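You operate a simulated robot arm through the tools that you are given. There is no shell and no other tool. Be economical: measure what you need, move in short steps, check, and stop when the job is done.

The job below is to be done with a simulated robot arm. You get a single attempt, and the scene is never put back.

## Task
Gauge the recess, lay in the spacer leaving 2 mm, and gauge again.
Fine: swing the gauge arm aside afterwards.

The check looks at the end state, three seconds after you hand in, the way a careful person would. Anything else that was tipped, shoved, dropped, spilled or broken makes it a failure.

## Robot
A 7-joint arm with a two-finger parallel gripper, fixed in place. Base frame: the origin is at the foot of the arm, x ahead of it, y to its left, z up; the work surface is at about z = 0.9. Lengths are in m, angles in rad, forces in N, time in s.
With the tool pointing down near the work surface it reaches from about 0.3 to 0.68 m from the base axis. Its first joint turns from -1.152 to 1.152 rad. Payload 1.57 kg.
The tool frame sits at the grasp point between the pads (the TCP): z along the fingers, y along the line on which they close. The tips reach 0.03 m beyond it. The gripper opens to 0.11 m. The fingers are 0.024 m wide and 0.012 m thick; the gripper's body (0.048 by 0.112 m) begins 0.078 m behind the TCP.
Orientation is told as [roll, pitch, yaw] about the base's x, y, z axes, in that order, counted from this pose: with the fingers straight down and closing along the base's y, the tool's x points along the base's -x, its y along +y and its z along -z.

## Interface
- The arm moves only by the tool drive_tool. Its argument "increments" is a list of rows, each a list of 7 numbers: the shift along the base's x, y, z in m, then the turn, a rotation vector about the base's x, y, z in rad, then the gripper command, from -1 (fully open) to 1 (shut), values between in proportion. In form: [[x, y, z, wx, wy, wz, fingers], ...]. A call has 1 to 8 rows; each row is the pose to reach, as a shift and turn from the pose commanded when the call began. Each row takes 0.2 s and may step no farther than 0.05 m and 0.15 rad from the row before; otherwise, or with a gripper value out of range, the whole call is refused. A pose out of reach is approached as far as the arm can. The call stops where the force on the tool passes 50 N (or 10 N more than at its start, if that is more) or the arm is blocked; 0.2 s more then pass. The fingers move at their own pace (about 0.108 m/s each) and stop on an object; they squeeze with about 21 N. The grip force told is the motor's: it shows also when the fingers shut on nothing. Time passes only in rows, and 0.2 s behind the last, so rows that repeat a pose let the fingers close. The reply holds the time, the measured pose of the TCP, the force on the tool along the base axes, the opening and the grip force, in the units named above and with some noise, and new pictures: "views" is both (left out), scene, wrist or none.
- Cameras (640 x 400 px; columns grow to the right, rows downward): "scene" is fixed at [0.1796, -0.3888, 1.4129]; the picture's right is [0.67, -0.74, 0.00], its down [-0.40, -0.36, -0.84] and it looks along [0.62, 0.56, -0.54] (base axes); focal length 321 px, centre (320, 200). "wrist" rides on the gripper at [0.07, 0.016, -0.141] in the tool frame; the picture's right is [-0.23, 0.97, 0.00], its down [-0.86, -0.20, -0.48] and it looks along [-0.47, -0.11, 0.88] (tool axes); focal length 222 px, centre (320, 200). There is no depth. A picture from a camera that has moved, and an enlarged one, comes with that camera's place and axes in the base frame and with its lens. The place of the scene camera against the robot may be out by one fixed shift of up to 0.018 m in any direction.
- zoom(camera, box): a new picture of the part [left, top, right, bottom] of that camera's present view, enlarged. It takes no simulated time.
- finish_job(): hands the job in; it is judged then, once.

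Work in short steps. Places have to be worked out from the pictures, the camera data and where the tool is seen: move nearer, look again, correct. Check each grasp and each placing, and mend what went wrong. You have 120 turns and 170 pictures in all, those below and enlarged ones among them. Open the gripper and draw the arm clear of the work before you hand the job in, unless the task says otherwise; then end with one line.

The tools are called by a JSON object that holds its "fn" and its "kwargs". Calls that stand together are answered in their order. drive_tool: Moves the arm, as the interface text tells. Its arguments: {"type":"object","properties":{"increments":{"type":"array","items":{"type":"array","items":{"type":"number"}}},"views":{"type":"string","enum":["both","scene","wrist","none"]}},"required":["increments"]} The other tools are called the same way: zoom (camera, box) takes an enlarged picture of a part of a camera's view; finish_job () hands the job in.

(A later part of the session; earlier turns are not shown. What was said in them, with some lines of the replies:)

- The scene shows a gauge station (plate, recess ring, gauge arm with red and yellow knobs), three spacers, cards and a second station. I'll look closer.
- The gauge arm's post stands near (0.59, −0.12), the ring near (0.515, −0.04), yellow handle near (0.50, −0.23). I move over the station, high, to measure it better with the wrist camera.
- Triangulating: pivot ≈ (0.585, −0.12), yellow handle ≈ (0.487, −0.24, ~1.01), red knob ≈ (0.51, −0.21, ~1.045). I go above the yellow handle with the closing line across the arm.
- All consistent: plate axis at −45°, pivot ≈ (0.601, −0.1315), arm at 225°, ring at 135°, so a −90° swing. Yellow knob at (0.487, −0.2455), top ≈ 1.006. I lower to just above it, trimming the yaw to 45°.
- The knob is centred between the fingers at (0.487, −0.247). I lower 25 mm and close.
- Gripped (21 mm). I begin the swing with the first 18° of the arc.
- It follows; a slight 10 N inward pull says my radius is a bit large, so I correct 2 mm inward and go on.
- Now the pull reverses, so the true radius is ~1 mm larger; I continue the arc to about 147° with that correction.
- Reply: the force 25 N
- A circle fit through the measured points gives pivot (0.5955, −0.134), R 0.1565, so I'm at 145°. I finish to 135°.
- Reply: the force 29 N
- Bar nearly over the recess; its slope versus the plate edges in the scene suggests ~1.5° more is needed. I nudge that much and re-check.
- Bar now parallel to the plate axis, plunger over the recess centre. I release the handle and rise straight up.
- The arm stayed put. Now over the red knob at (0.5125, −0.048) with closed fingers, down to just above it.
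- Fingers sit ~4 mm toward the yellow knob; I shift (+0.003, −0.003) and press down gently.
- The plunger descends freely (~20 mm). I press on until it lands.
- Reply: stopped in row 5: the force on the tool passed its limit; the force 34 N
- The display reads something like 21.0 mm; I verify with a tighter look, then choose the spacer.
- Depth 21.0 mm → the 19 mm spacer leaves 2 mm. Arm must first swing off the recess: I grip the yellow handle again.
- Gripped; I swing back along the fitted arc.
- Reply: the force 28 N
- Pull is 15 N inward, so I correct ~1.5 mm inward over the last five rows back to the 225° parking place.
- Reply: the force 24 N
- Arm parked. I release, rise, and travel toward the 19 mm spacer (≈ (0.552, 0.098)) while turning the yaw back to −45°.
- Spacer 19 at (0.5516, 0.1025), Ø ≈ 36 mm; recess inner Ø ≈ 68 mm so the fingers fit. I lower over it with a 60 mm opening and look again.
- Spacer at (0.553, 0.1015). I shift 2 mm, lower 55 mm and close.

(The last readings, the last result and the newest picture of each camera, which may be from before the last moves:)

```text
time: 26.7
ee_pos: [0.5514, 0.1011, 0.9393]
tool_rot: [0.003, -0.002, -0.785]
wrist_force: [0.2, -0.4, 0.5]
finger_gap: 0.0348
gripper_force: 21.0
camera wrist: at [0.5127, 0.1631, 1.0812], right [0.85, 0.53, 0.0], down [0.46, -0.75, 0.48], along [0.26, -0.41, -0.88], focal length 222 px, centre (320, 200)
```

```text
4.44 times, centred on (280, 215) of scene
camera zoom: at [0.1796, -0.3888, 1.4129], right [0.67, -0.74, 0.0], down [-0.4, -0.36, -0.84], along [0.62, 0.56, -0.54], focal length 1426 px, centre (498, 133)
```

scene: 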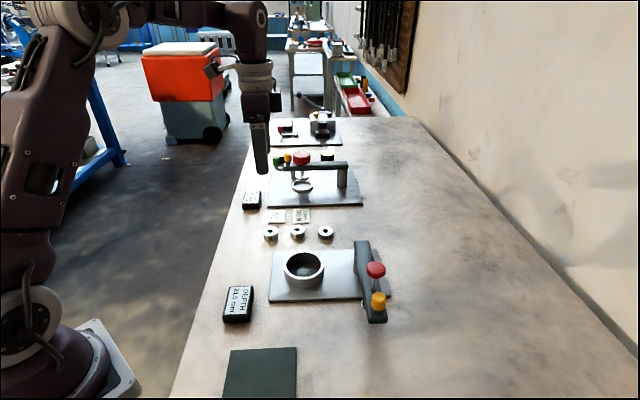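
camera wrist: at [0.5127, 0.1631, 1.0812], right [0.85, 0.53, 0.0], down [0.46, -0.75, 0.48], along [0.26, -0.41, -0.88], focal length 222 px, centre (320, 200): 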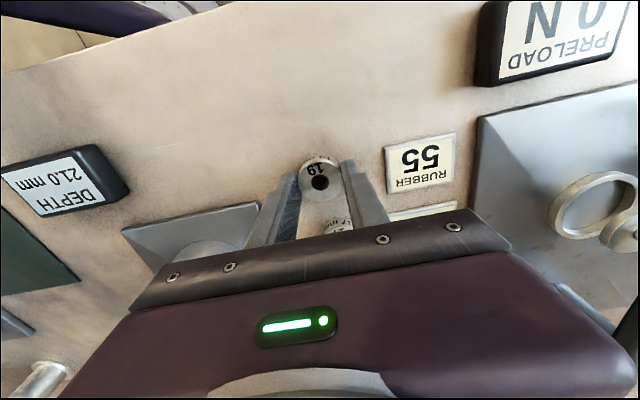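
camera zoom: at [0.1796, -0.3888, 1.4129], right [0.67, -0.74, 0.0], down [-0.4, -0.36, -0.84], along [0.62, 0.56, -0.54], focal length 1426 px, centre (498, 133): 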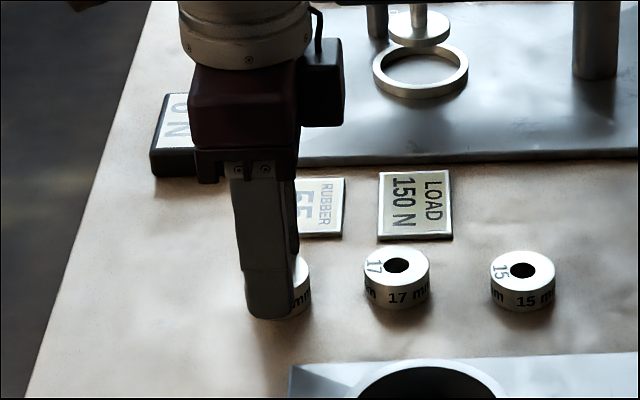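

Gripped (34.8 mm). I lift and carry it above the ring.

{"fn": "drive_tool", "kwargs": {"increments": [[0, 0, 0.03, 0, 0, 0, 0.6], [0, 0, 0.07, 0, 0, 0, 0.6], [-0.01, -0.035, 0.07, 0, 0, 0, 0.6], [-0.02, -0.075, 0.07, 0, 0, 0, 0.6], [-0.03, -0.115, 0.07, 0, 0, 0, 0.6], [-0.0395, -0.1475, 0.07, 0, 0, 0, 0.6], [-0.0395, -0.1475, 0.07, 0, 0, 0, 0.6]]}}

{"fn": "zoom", "kwargs": {"camera": "scene", "box": [220, 190, 400, 310]}}

{"fn": "zoom", "kwargs": {"camera": "wrist", "box": [220, 110, 440, 240]}}

```text
time: 28.3
ee_pos: [0.512, -0.0444, 1.008]
tool_rot: [0.004, -0.005, -0.784]
wrist_force: [-0.3, 0.0, -1.4]
finger_gap: 0.0351
gripper_force: 20.3
camera wrist: at [0.4742, 0.0161, 1.1502], right [0.85, 0.53, 0.0], down [0.46, -0.75, 0.48], along [0.26, -0.41, -0.88], focal length 222 px, centre (320, 200)
```

scene: 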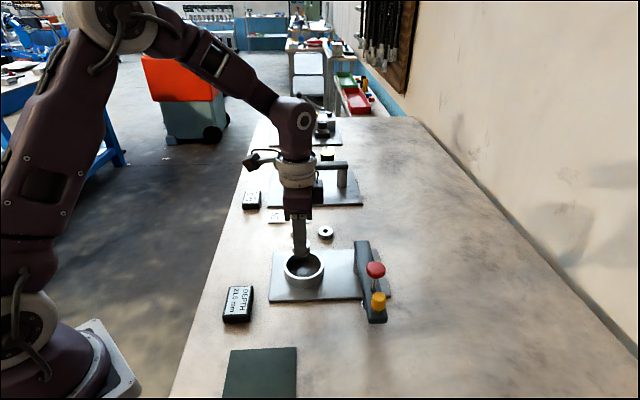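
wrist: 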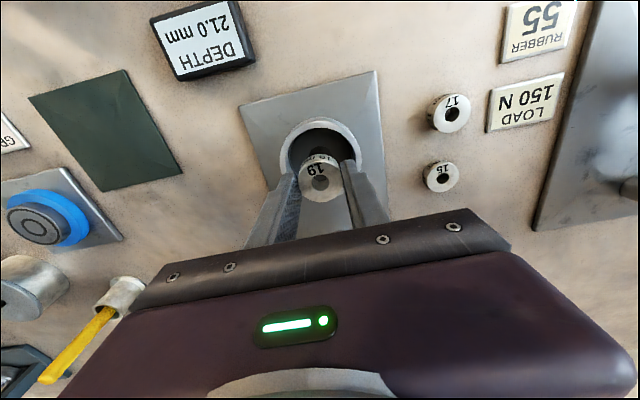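

```text
3.33 times, centred on (310, 250) of scene
camera zoom: at [0.1796, -0.3888, 1.4129], right [0.67, -0.74, 0.0], down [-0.4, -0.36, -0.84], along [0.62, 0.56, -0.54], focal length 1070 px, centre (353, 33)
```

zoom: 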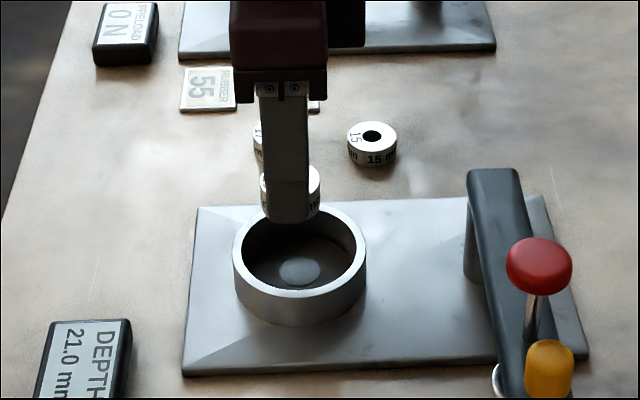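

```text
2.91 times, centred on (330, 175) of wrist
camera zoom: at [0.4742, 0.0161, 1.1502], right [0.85, 0.53, 0.0], down [0.46, -0.75, 0.48], along [0.26, -0.41, -0.88], focal length 646 px, centre (291, 273)
```

zoom: 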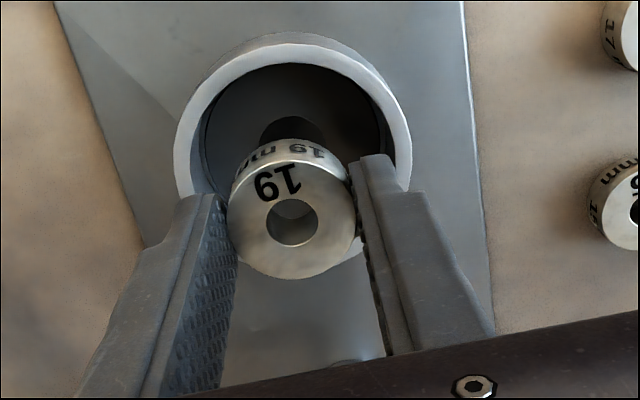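

{"fn": "zoom", "kwargs": {"camera": "wrist", "box": [270, 110, 370, 200]}}

{"fn": "zoom", "kwargs": {"camera": "scene", "box": [275, 225, 335, 295]}}

```text
4.44 times, centred on (320, 155) of wrist
camera zoom: at [0.4742, 0.0161, 1.1502], right [0.85, 0.53, 0.0], down [0.46, -0.75, 0.48], along [0.26, -0.41, -0.88], focal length 987 px, centre (320, 400)
```

zoom: 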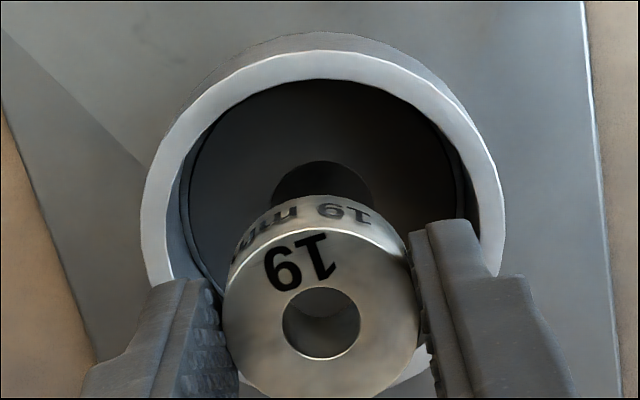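

```text
5.71 times, centred on (305, 260) of scene
camera zoom: at [0.1796, -0.3888, 1.4129], right [0.67, -0.74, 0.0], down [-0.4, -0.36, -0.84], along [0.62, 0.56, -0.54], focal length 1834 px, centre (406, -143)
```

zoom: 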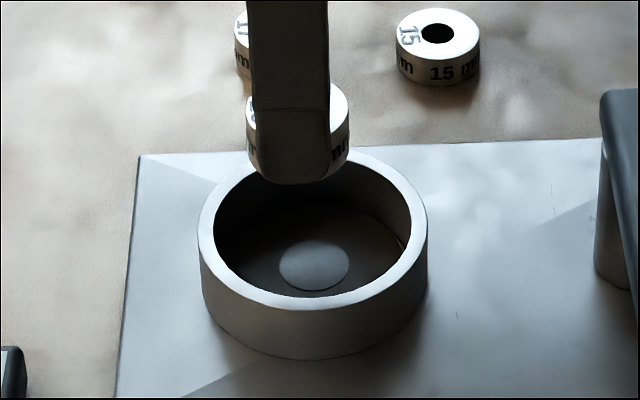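

Inner Ø ≈ 69 mm, spacer and ring centres coincide within 1 mm in the wrist view. I descend straight, slowly at the end.

{"fn": "drive_tool", "kwargs": {"increments": [[0, 0, -0.02, 0, 0, 0, 0.6], [0, 0, -0.035, 0, 0, 0, 0.6], [0, 0, -0.045, 0, 0, 0, 0.6], [0, 0, -0.05, 0, 0, 0, 0.6]], "views": "none"}}

{"fn": "zoom", "kwargs": {"camera": "scene", "box": [260, 215, 350, 305]}}

{"fn": "zoom", "kwargs": {"camera": "wrist", "box": [250, 110, 390, 230]}}

```text
time: 29.3
ee_pos: [0.513, -0.0462, 0.9577]
tool_rot: [0.005, -0.002, -0.784]
wrist_force: [-0.3, 0.2, -0.8]
finger_gap: 0.0347
gripper_force: 20.6
```

```text
4.44 times, centred on (305, 260) of scene
camera zoom: at [0.1796, -0.3888, 1.4129], right [0.67, -0.74, 0.0], down [-0.4, -0.36, -0.84], along [0.62, 0.56, -0.54], focal length 1426 px, centre (387, -67)
```

zoom: 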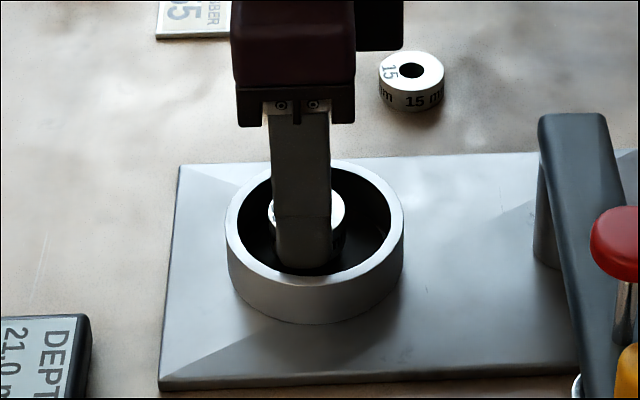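

```text
3.33 times, centred on (320, 170) of wrist
camera zoom: at [0.4745, 0.0157, 1.101], right [0.85, 0.53, 0.0], down [0.46, -0.75, 0.48], along [0.26, -0.41, -0.88], focal length 740 px, centre (320, 300)
```

zoom: 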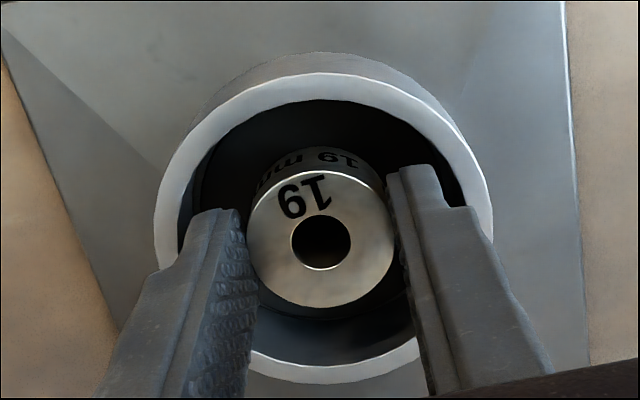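

Concentric when height parallax is allowed for. I descend in 2 mm steps watching force.

{"fn": "drive_tool", "kwargs": {"increments": [[0, 0, -0.003, 0, 0, 0, 0.6], [0, 0, -0.006, 0, 0, 0, 0.6], [0, 0, -0.008, 0, 0, 0, 0.6]], "views": "none"}}

```text
time: 30.1
ee_pos: [0.515, -0.0465, 0.9506]
tool_rot: [0.003, -0.005, -0.782]
wrist_force: [-0.4, 0.0, 1.6]
finger_gap: 0.0346
gripper_force: 21.2
```

{"fn": "drive_tool", "kwargs": {"increments": [[0, 0, -0.002, 0, 0, 0, 0.6], [0, 0, -0.004, 0, 0, 0, 0.6]], "views": "none"}}

{"fn": "zoom", "kwargs": {"camera": "scene", "box": [260, 215, 350, 305]}}

```text
time: 30.7
ee_pos: [0.514, -0.046, 0.9483]
tool_rot: [0.004, -0.006, -0.784]
wrist_force: [1.8, 2.3, 15.3]
finger_gap: 0.035
gripper_force: 20.9
```

```text
4.44 times, centred on (305, 260) of scene
camera zoom: at [0.1794, -0.3888, 1.413], right [0.67, -0.74, 0.0], down [-0.4, -0.36, -0.84], along [0.62, 0.56, -0.54], focal length 1426 px, centre (387, -67)
```

zoom: 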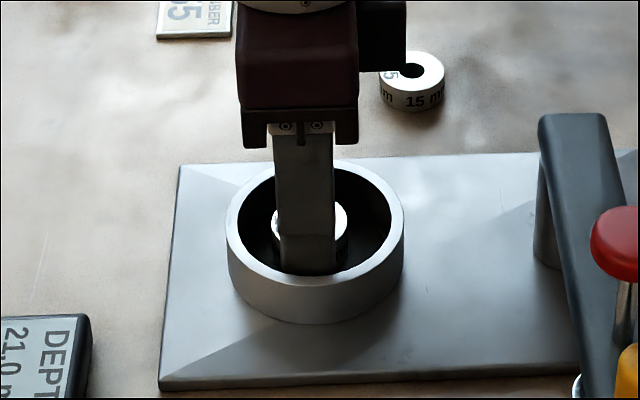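

15 N contact: the spacer is on the floor. I open only to ~38.5 mm, wait, and lift straight out.

{"fn": "drive_tool", "kwargs": {"increments": [[0, 0, 0.001, 0, 0, 0, 0.3], [0, 0, 0.001, 0, 0, 0, 0.3], [0, 0, 0.02, 0, 0, 0, 0.3], [0, 0, 0.06, 0, 0, 0, 0.3], [0, 0, 0.1, 0, 0, 0, 0.3], [0, 0, 0.14, 0, 0, 0, 0.0]]}}

{"fn": "zoom", "kwargs": {"camera": "scene", "box": [260, 215, 350, 305]}}

{"fn": "zoom", "kwargs": {"camera": "wrist", "box": [250, 90, 390, 210]}}

```text
time: 32.1
ee_pos: [0.513, -0.0464, 1.0872]
tool_rot: [0.002, -0.002, -0.784]
wrist_force: [0.0, 0.6, -0.1]
finger_gap: 0.055
gripper_force: 0.1
camera wrist: at [0.474, 0.0165, 1.2301], right [0.85, 0.53, 0.0], down [0.46, -0.75, 0.48], along [0.26, -0.41, -0.88], focal length 222 px, centre (320, 200)
```

scene: 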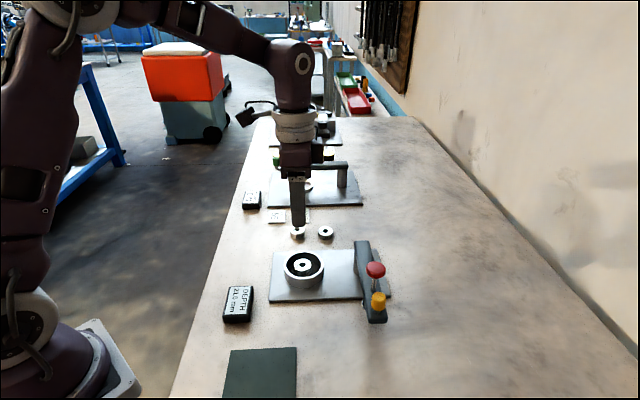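
wrist: 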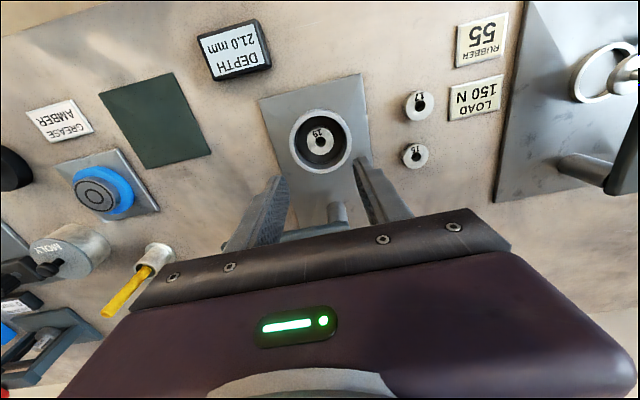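

```text
4.44 times, centred on (305, 260) of scene
camera zoom: at [0.1796, -0.3888, 1.4129], right [0.67, -0.74, 0.0], down [-0.4, -0.36, -0.84], along [0.62, 0.56, -0.54], focal length 1426 px, centre (387, -67)
```

zoom: 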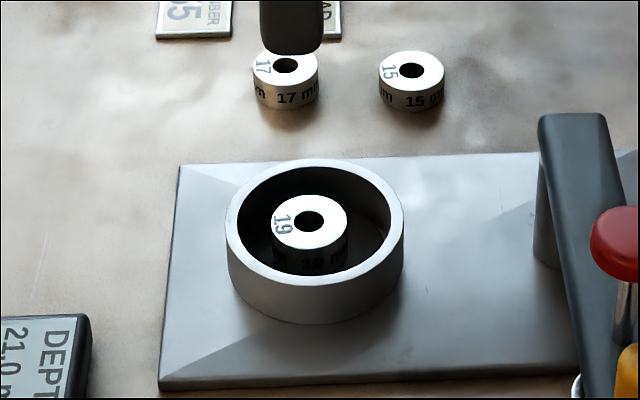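

```text
3.33 times, centred on (320, 150) of wrist
camera zoom: at [0.474, 0.0165, 1.2301], right [0.85, 0.53, 0.0], down [0.46, -0.75, 0.48], along [0.26, -0.41, -0.88], focal length 740 px, centre (320, 367)
```

zoom: 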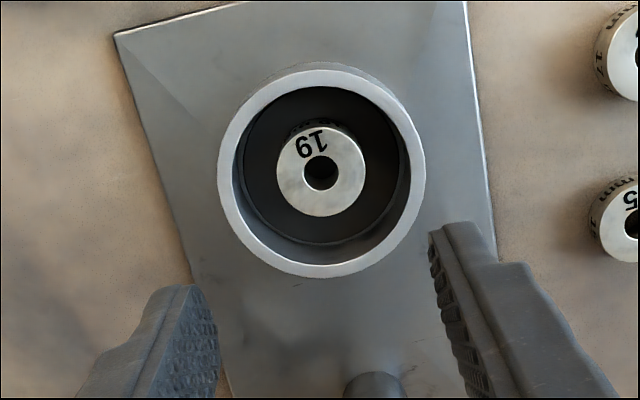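

Spacer sits flat and concentric. Back to the yellow handle at (0.485, −0.246) with yaw +45°.

{"fn": "drive_tool", "kwargs": {"increments": [[0, 0, 0.04, 0, 0, 0.14, 0.0], [-0.005, -0.035, 0.04, 0, 0, 0.28, 0.0], [-0.01, -0.07, 0.04, 0, 0, 0.42, 0.0], [-0.015, -0.105, 0.04, 0, 0, 0.56, 0.0], [-0.02, -0.14, 0.04, 0, 0, 0.7, 0.0], [-0.025, -0.175, 0.04, 0, 0, 0.84, 0], [-0.028, -0.2, 0.04, 0, 0, 0.98, 0], [-0.028, -0.2, 0.04, 0, 0, 1.12, 0]], "views": "none"}}

{"fn": "drive_tool", "kwargs": {"increments": [[0, 0, 0, 0, 0, 0.14, 0.0], [0, 0, 0, 0, 0, 0.28, 0.0], [0, 0, -0.04, 0, 0, 0.42, 0.0], [0, 0, -0.08, 0, 0, 0.449, 0.0], [0, 0, -0.08, 0, 0, 0.449, 0.0]], "views": "wrist"}}

```text
time: 33.9
ee_pos: [0.4857, -0.2468, 1.1277]
tool_rot: [0.003, -0.002, 0.339]
wrist_force: [-0.2, -0.4, 1.0]
finger_gap: 0.0548
gripper_force: 0.1
```

```text
time: 35.1
ee_pos: [0.4839, -0.2471, 1.0461]
tool_rot: [0.003, -0.005, 0.785]
wrist_force: [-0.2, -0.2, 1.1]
finger_gap: 0.0551
gripper_force: 0.1
camera wrist: at [0.4229, -0.2841, 1.188], right [-0.53, 0.85, 0.0], down [0.75, 0.46, 0.48], along [0.41, 0.26, -0.88], focal length 222 px, centre (320, 200)
```

wrist: 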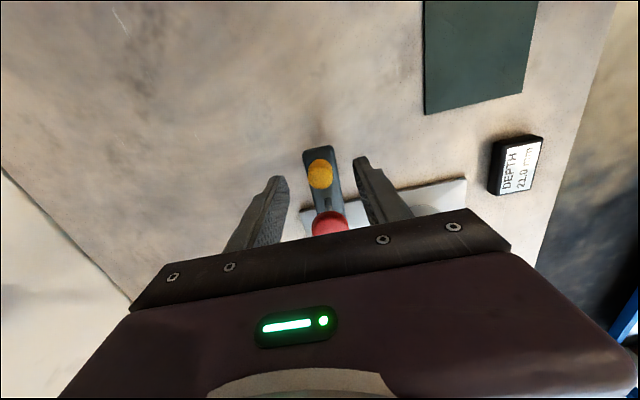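

Knob centred. Lower, close.

{"fn": "drive_tool", "kwargs": {"increments": [[0, 0, -0.018, 0, 0, 0, 0], [0, 0, -0.032, 0, 0, 0, 0], [0, 0, -0.032, 0, 0, 0, 0.5], [0, 0, -0.032, 0, 0, 0, 0.8], [0, 0, -0.032, 0, 0, 0, 0.8]], "views": "none"}}

{"fn": "drive_tool", "kwargs": {"increments": [[-0.0111, 0.0121, 0, 0, 0, -0.106, 0.8], [-0.021, 0.0255, 0, 0, 0, -0.213, 0.8], [-0.0295, 0.04, 0, 0, 0, -0.319, 0.8], [-0.0363, 0.0552, 0, 0, 0, -0.426, 0.8], [-0.0415, 0.0711, 0, 0, 0, -0.532, 0.8]], "views": "none"}}

```text
time: 36.3
ee_pos: [0.4838, -0.2465, 1.0142]
tool_rot: [0.002, -0.003, 0.786]
wrist_force: [1.3, -1.0, -3.0]
finger_gap: 0.0214
gripper_force: 35.1
```

```text
time: 37.5
ee_pos: [0.4445, -0.1747, 1.0149]
tool_rot: [0.003, -0.005, 0.251]
wrist_force: [-7.7, -2.2, 12.9]
finger_gap: 0.0216
gripper_force: 34.6
```

{"fn": "drive_tool", "kwargs": {"increments": [[-0.0043, 0.0163, 0, 0, 0, -0.106, 0.8], [-0.0058, 0.0329, 0, 0, 0, -0.213, 0.8], [-0.0058, 0.0496, 0, 0, 0, -0.319, 0.8], [-0.0039, 0.0662, 0, 0, 0, -0.426, 0.8], [-0.0003, 0.0826, 0, 0, 0, -0.532, 0.8]], "views": "none"}}

```text
time: 38.7
ee_pos: [0.4441, -0.0927, 1.014]
tool_rot: [0.002, -0.003, -0.279]
wrist_force: [8.7, -2.3, 1.6]
finger_gap: 0.0215
gripper_force: 34.5
```

{"fn": "drive_tool", "kwargs": {"increments": [[0.006, 0.0157, 0, 0, 0, -0.106, 0.8], [0.013, 0.0308, 0, 0, 0, -0.213, 0.8], [0.0215, 0.0452, 0, 0, 0, -0.319, 0.8], [0.0312, 0.0588, 0, 0, 0, -0.41, 0.8], [0.0426, 0.0715, 0, 0, 0, -0.506, 0.8], [0.0426, 0.0715, 0, 0, 0, -0.506, 0.8]], "views": "none"}}

{"fn": "zoom", "kwargs": {"camera": "scene", "box": [250, 215, 400, 310]}}

```text
time: 40.1
ee_pos: [0.485, -0.0209, 1.0155]
tool_rot: [0.002, 0.001, -0.784]
wrist_force: [-7.2, 5.4, -1.9]
finger_gap: 0.0215
gripper_force: 34.6
```

```text
4.21 times, centred on (325, 262) of scene
camera zoom: at [0.1795, -0.3886, 1.413], right [0.67, -0.74, 0.0], down [-0.4, -0.36, -0.84], along [0.62, 0.56, -0.54], focal length 1351 px, centre (299, -63)
```

zoom: 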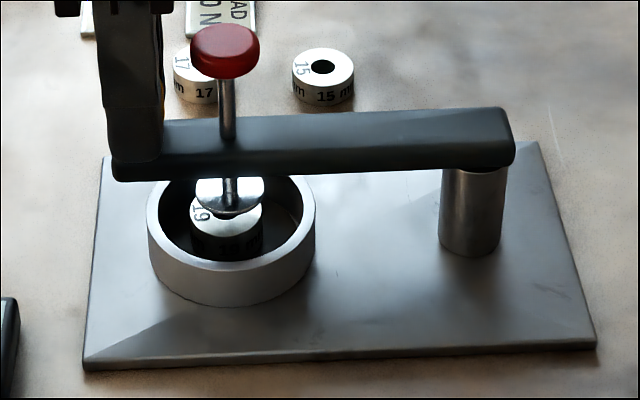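

Same place as before. Release, rise, close the fingers and go over the red knob at (0.516, −0.050).

{"fn": "drive_tool", "kwargs": {"increments": [[0, 0, 0, 0, 0, 0, 0.2], [0, 0, 0, 0, 0, 0, 0.0], [0, 0, 0.045, 0, 0, 0, 0.0], [0, 0, 0.09, 0, 0, 0, 0.5], [0, 0, 0.11, 0, 0, 0, 1], [0.03, -0.03, 0.11, 0, 0, 0, 1], [0.03, -0.03, 0.07, 0, 0, 0, 1], [0.03, -0.03, 0.06, 0, 0, 0, 1]], "views": "none"}}

{"fn": "zoom", "kwargs": {"camera": "scene", "box": [220, 190, 400, 320]}}

```text
time: 41.9
ee_pos: [0.5162, -0.0507, 1.0765]
tool_rot: [0.004, -0.001, -0.786]
wrist_force: [0.4, 0.5, -0.3]
finger_gap: 0.0001
gripper_force: 21.0
```

```text
3.08 times, centred on (310, 255) of scene
camera zoom: at [0.1796, -0.3888, 1.4129], right [0.67, -0.74, 0.0], down [-0.4, -0.36, -0.84], along [0.62, 0.56, -0.54], focal length 987 px, centre (351, 31)
```

zoom: 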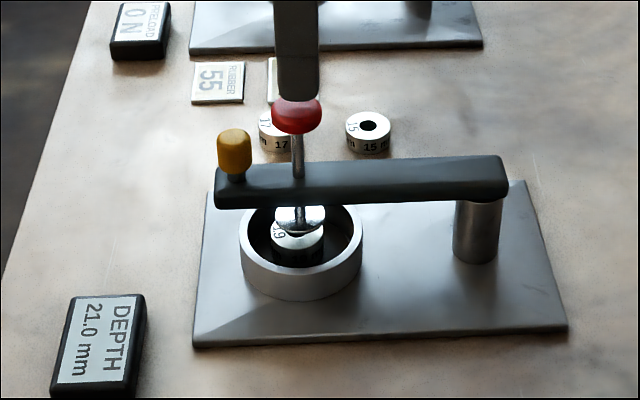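

Well placed over the knob. I press; contact is expected near TCP z 1.052.

{"fn": "drive_tool", "kwargs": {"increments": [[0, 0, -0.008, 0, 0, 0, 1], [0, 0, -0.014, 0, 0, 0, 1], [0, 0, -0.018, 0, 0, 0, 1], [0, 0, -0.022, 0, 0, 0, 1], [0, 0, -0.025, 0, 0, 0, 1], [0, 0, -0.027, 0, 0, 0, 1]], "views": "none"}}

{"fn": "zoom", "kwargs": {"camera": "scene", "box": [220, 200, 400, 330]}}

```text
time: 43.3
ee_pos: [0.5179, -0.0507, 1.0531]
tool_rot: [0.007, -0.007, -0.784]
wrist_force: [-7.6, 4.6, 29.2]
finger_gap: 0.0001
gripper_force: 21.2
stopped in row 6: the force on the tool passed its limit (the readings are from after the stop); the commanded pose is now the measured one
```

```text
3.08 times, centred on (310, 265) of scene
camera zoom: at [0.1789, -0.3886, 1.4131], right [0.67, -0.74, 0.0], down [-0.4, -0.36, -0.84], along [0.62, 0.56, -0.54], focal length 987 px, centre (351, 0)
```

zoom: 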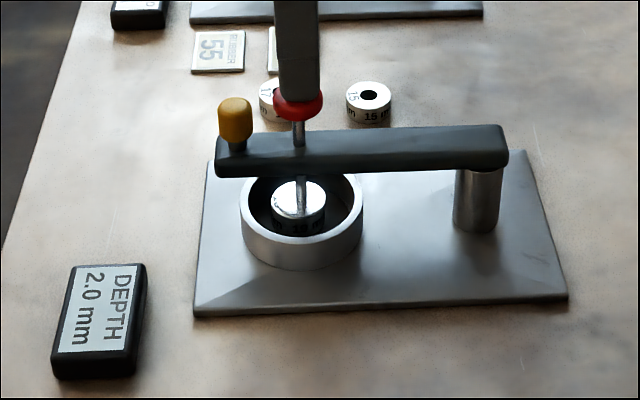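

The display reads 2.0 mm. I let the plunger up, move back over the yellow handle and grip it to swing the arm aside.

{"fn": "drive_tool", "kwargs": {"increments": [[0, 0, 0.03, 0, 0, 0, 1], [0, 0, 0.075, 0, 0, 0, 1], [-0.031, 0.03, 0.075, 0, 0, 0, 0.5], [-0.031, 0.03, 0.075, 0, 0, 0, 0], [-0.031, 0.03, 0.075, 0, 0, 0, 0]], "views": "wrist"}}

{"fn": "zoom", "kwargs": {"camera": "scene", "box": [220, 200, 400, 330]}}

```text
time: 44.5
ee_pos: [0.4866, -0.0211, 1.1264]
tool_rot: [0.007, -0.006, -0.787]
wrist_force: [0.2, 0.0, 0.4]
finger_gap: 0.0549
gripper_force: 0.0
camera wrist: at [0.4483, 0.0405, 1.2682], right [0.85, 0.53, 0.01], down [0.46, -0.74, 0.48], along [0.26, -0.41, -0.88], focal length 222 px, centre (320, 200)
```

wrist: 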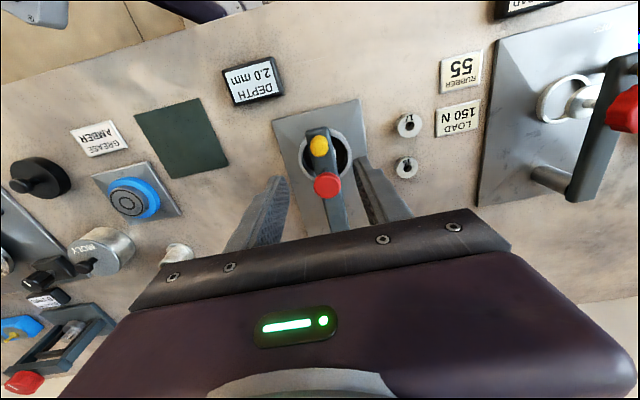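

```text
3.08 times, centred on (310, 265) of scene
camera zoom: at [0.1796, -0.3888, 1.4129], right [0.67, -0.74, 0.0], down [-0.4, -0.36, -0.84], along [0.62, 0.56, -0.54], focal length 987 px, centre (351, 0)
```

zoom: 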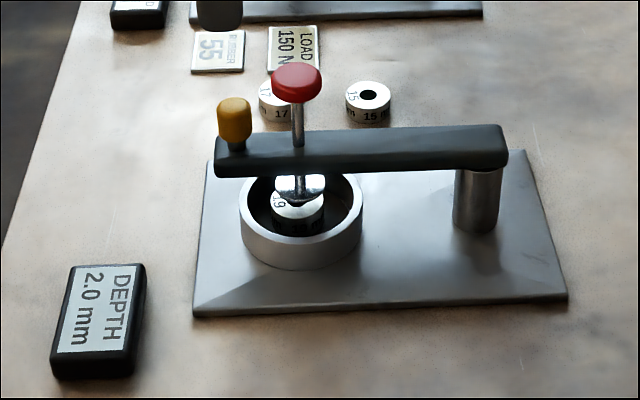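

{"fn": "drive_tool", "kwargs": {"increments": [[-0.0005, 0, -0.045, 0, 0, 0, 0], [-0.0005, 0, -0.09, 0, 0, 0, 0], [-0.0005, 0, -0.112, 0, 0, 0, 0], [-0.0005, 0, -0.112, 0, 0, 0, 0.5], [-0.0005, 0, -0.112, 0, 0, 0, 0.8], [-0.0005, 0, -0.112, 0, 0, 0, 0.8]], "views": "none"}}

{"fn": "drive_tool", "kwargs": {"increments": [[-0.0114, -0.0122, 0, 0, 0, 0.106, 0.8], [-0.0214, -0.0256, 0, 0, 0, 0.213, 0.8], [-0.0299, -0.04, 0, 0, 0, 0.319, 0.8], [-0.0368, -0.0552, 0, 0, 0, 0.426, 0.8], [-0.0421, -0.071, 0, 0, 0, 0.532, 0.8]], "views": "none"}}

```text
time: 45.9
ee_pos: [0.4859, -0.0205, 1.0134]
tool_rot: [0.006, -0.007, -0.783]
wrist_force: [1.1, -1.1, -9.3]
finger_gap: 0.0216
gripper_force: 34.9
```

```text
time: 47.1
ee_pos: [0.4445, -0.0922, 1.0156]
tool_rot: [0.008, -0.008, -0.251]
wrist_force: [1.7, -0.7, -18.5]
finger_gap: 0.0217
gripper_force: 34.3
```

Swinging smoothly; I continue the arc.

{"fn": "drive_tool", "kwargs": {"increments": [[-0.0036, -0.0164, 0, 0, 0, 0.106, 0.8], [-0.0054, -0.033, 0, 0, 0, 0.213, 0.8], [-0.0054, -0.0497, 0, 0, 0, 0.319, 0.8], [-0.0037, -0.0663, 0, 0, 0, 0.426, 0.8], [-0.0002, -0.0826, 0, 0, 0, 0.532, 0.8]], "views": "none"}}

{"fn": "drive_tool", "kwargs": {"increments": [[0.0057, -0.0157, 0, 0, 0, 0.106, 0.8], [0.0125, -0.0309, 0, 0, 0, 0.213, 0.8], [0.021, -0.0454, 0, 0, 0, 0.319, 0.8], [0.0307, -0.0586, 0, 0, 0, 0.426, 0.8], [0.0411, -0.0695, 0, 0, 0, 0.505, 0.8]], "views": "scene"}}

```text
time: 48.3
ee_pos: [0.4444, -0.1748, 1.0155]
tool_rot: [0.005, -0.008, 0.282]
wrist_force: [-8.7, -2.8, 15.7]
finger_gap: 0.0216
gripper_force: 34.7
```

```text
time: 49.5
ee_pos: [0.4847, -0.2453, 1.0142]
tool_rot: [0.007, -0.009, 0.785]
wrist_force: [-18.3, -17.4, 16.5]
finger_gap: 0.0218
gripper_force: 34.6
```

scene: 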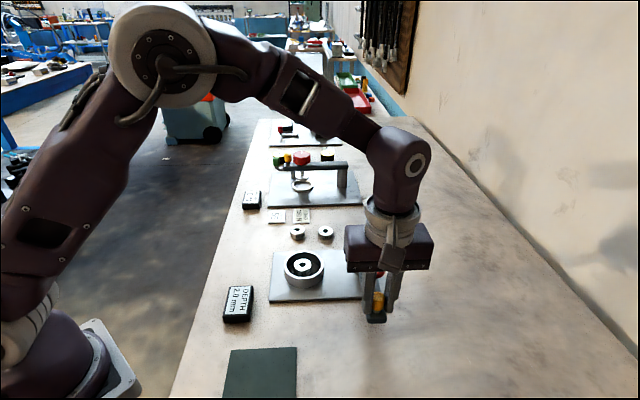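

The arm is parked aside again. I release, rise, and draw clear toward the base.

{"fn": "drive_tool", "kwargs": {"increments": [[0, 0, 0, 0, 0, 0, 0.2], [0, 0, 0, 0, 0, 0, 0], [0, 0, 0.045, 0, 0, 0, 0], [0, 0, 0.09, 0, 0, 0, -0.5], [0, 0, 0.14, 0, 0, 0, -1], [-0.03, 0.03, 0.18, 0, 0, -0.1, -1], [-0.06, 0.06, 0.21, 0, 0, -0.2, -1], [-0.08, 0.09, 0.22, 0, 0, -0.3, -1]]}}

{"fn": "zoom", "kwargs": {"camera": "scene", "box": [210, 190, 410, 340]}}

```text
refused: row 6 steps farther than a row can; nothing moved
```

```text
2.67 times, centred on (310, 265) of scene
camera zoom: at [0.1788, -0.3892, 1.4129], right [0.67, -0.74, 0.0], down [-0.4, -0.36, -0.84], along [0.62, 0.56, -0.54], focal length 856 px, centre (347, 27)
```

zoom: 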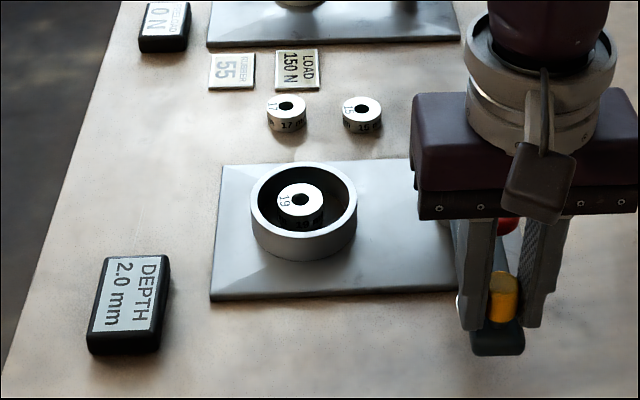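

A row was too long; I repeat it with shorter steps.

{"fn": "drive_tool", "kwargs": {"increments": [[0, 0, 0, 0, 0, 0, 0.2], [0, 0, 0, 0, 0, 0, 0], [0, 0, 0.045, 0, 0, 0, 0], [0, 0, 0.09, 0, 0, 0, -0.5], [0, 0, 0.135, 0, 0, 0, -1], [-0.02, 0.02, 0.165, 0, 0, -0.1, -1], [-0.045, 0.045, 0.19, 0, 0, -0.2, -1], [-0.07, 0.07, 0.21, 0, 0, -0.3, -1]]}}

{"fn": "zoom", "kwargs": {"camera": "scene", "box": [210, 190, 410, 340]}}

```text
time: 51.3
ee_pos: [0.4136, -0.1719, 1.2234]
tool_rot: [0.006, -0.007, 0.483]
wrist_force: [0.1, -0.4, -0.7]
finger_gap: 0.1102
gripper_force: 0.1
camera wrist: at [0.3446, -0.1896, 1.3655], right [-0.25, 0.97, 0.01], down [0.85, 0.22, 0.48], along [0.47, 0.13, -0.88], focal length 222 px, centre (320, 200)
```

scene: 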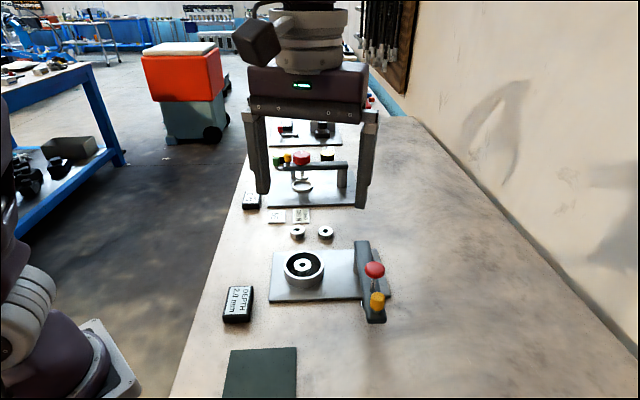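
wrist: 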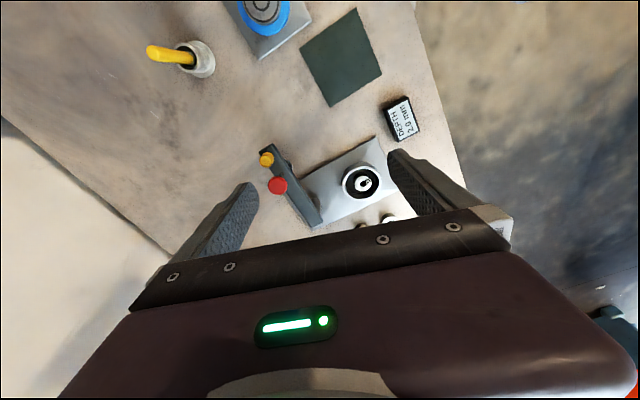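

```text
2.67 times, centred on (310, 265) of scene
camera zoom: at [0.1796, -0.3888, 1.4129], right [0.67, -0.74, 0.0], down [-0.4, -0.36, -0.84], along [0.62, 0.56, -0.54], focal length 856 px, centre (347, 27)
```

zoom: 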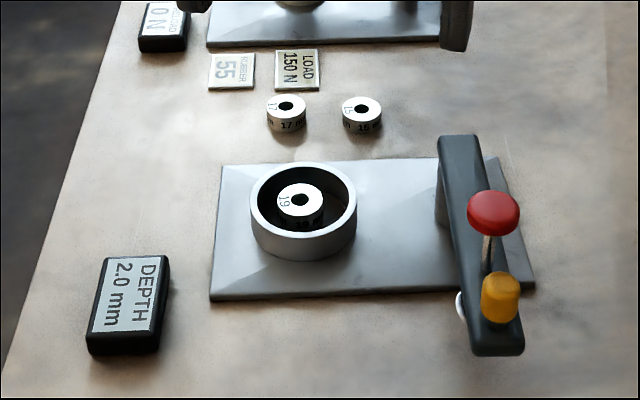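

Everything is in order: display 2.0 mm, spacer seated, gauge arm aside, gripper open and clear. I hand in.

{"fn": "finish_job", "kwargs": {}}

```text
The job is handed in.
```

The recess gauged 21.0 mm, the 19 mm spacer is laid in, the second gauging read 2.0 mm, and the gauge arm is swung aside.
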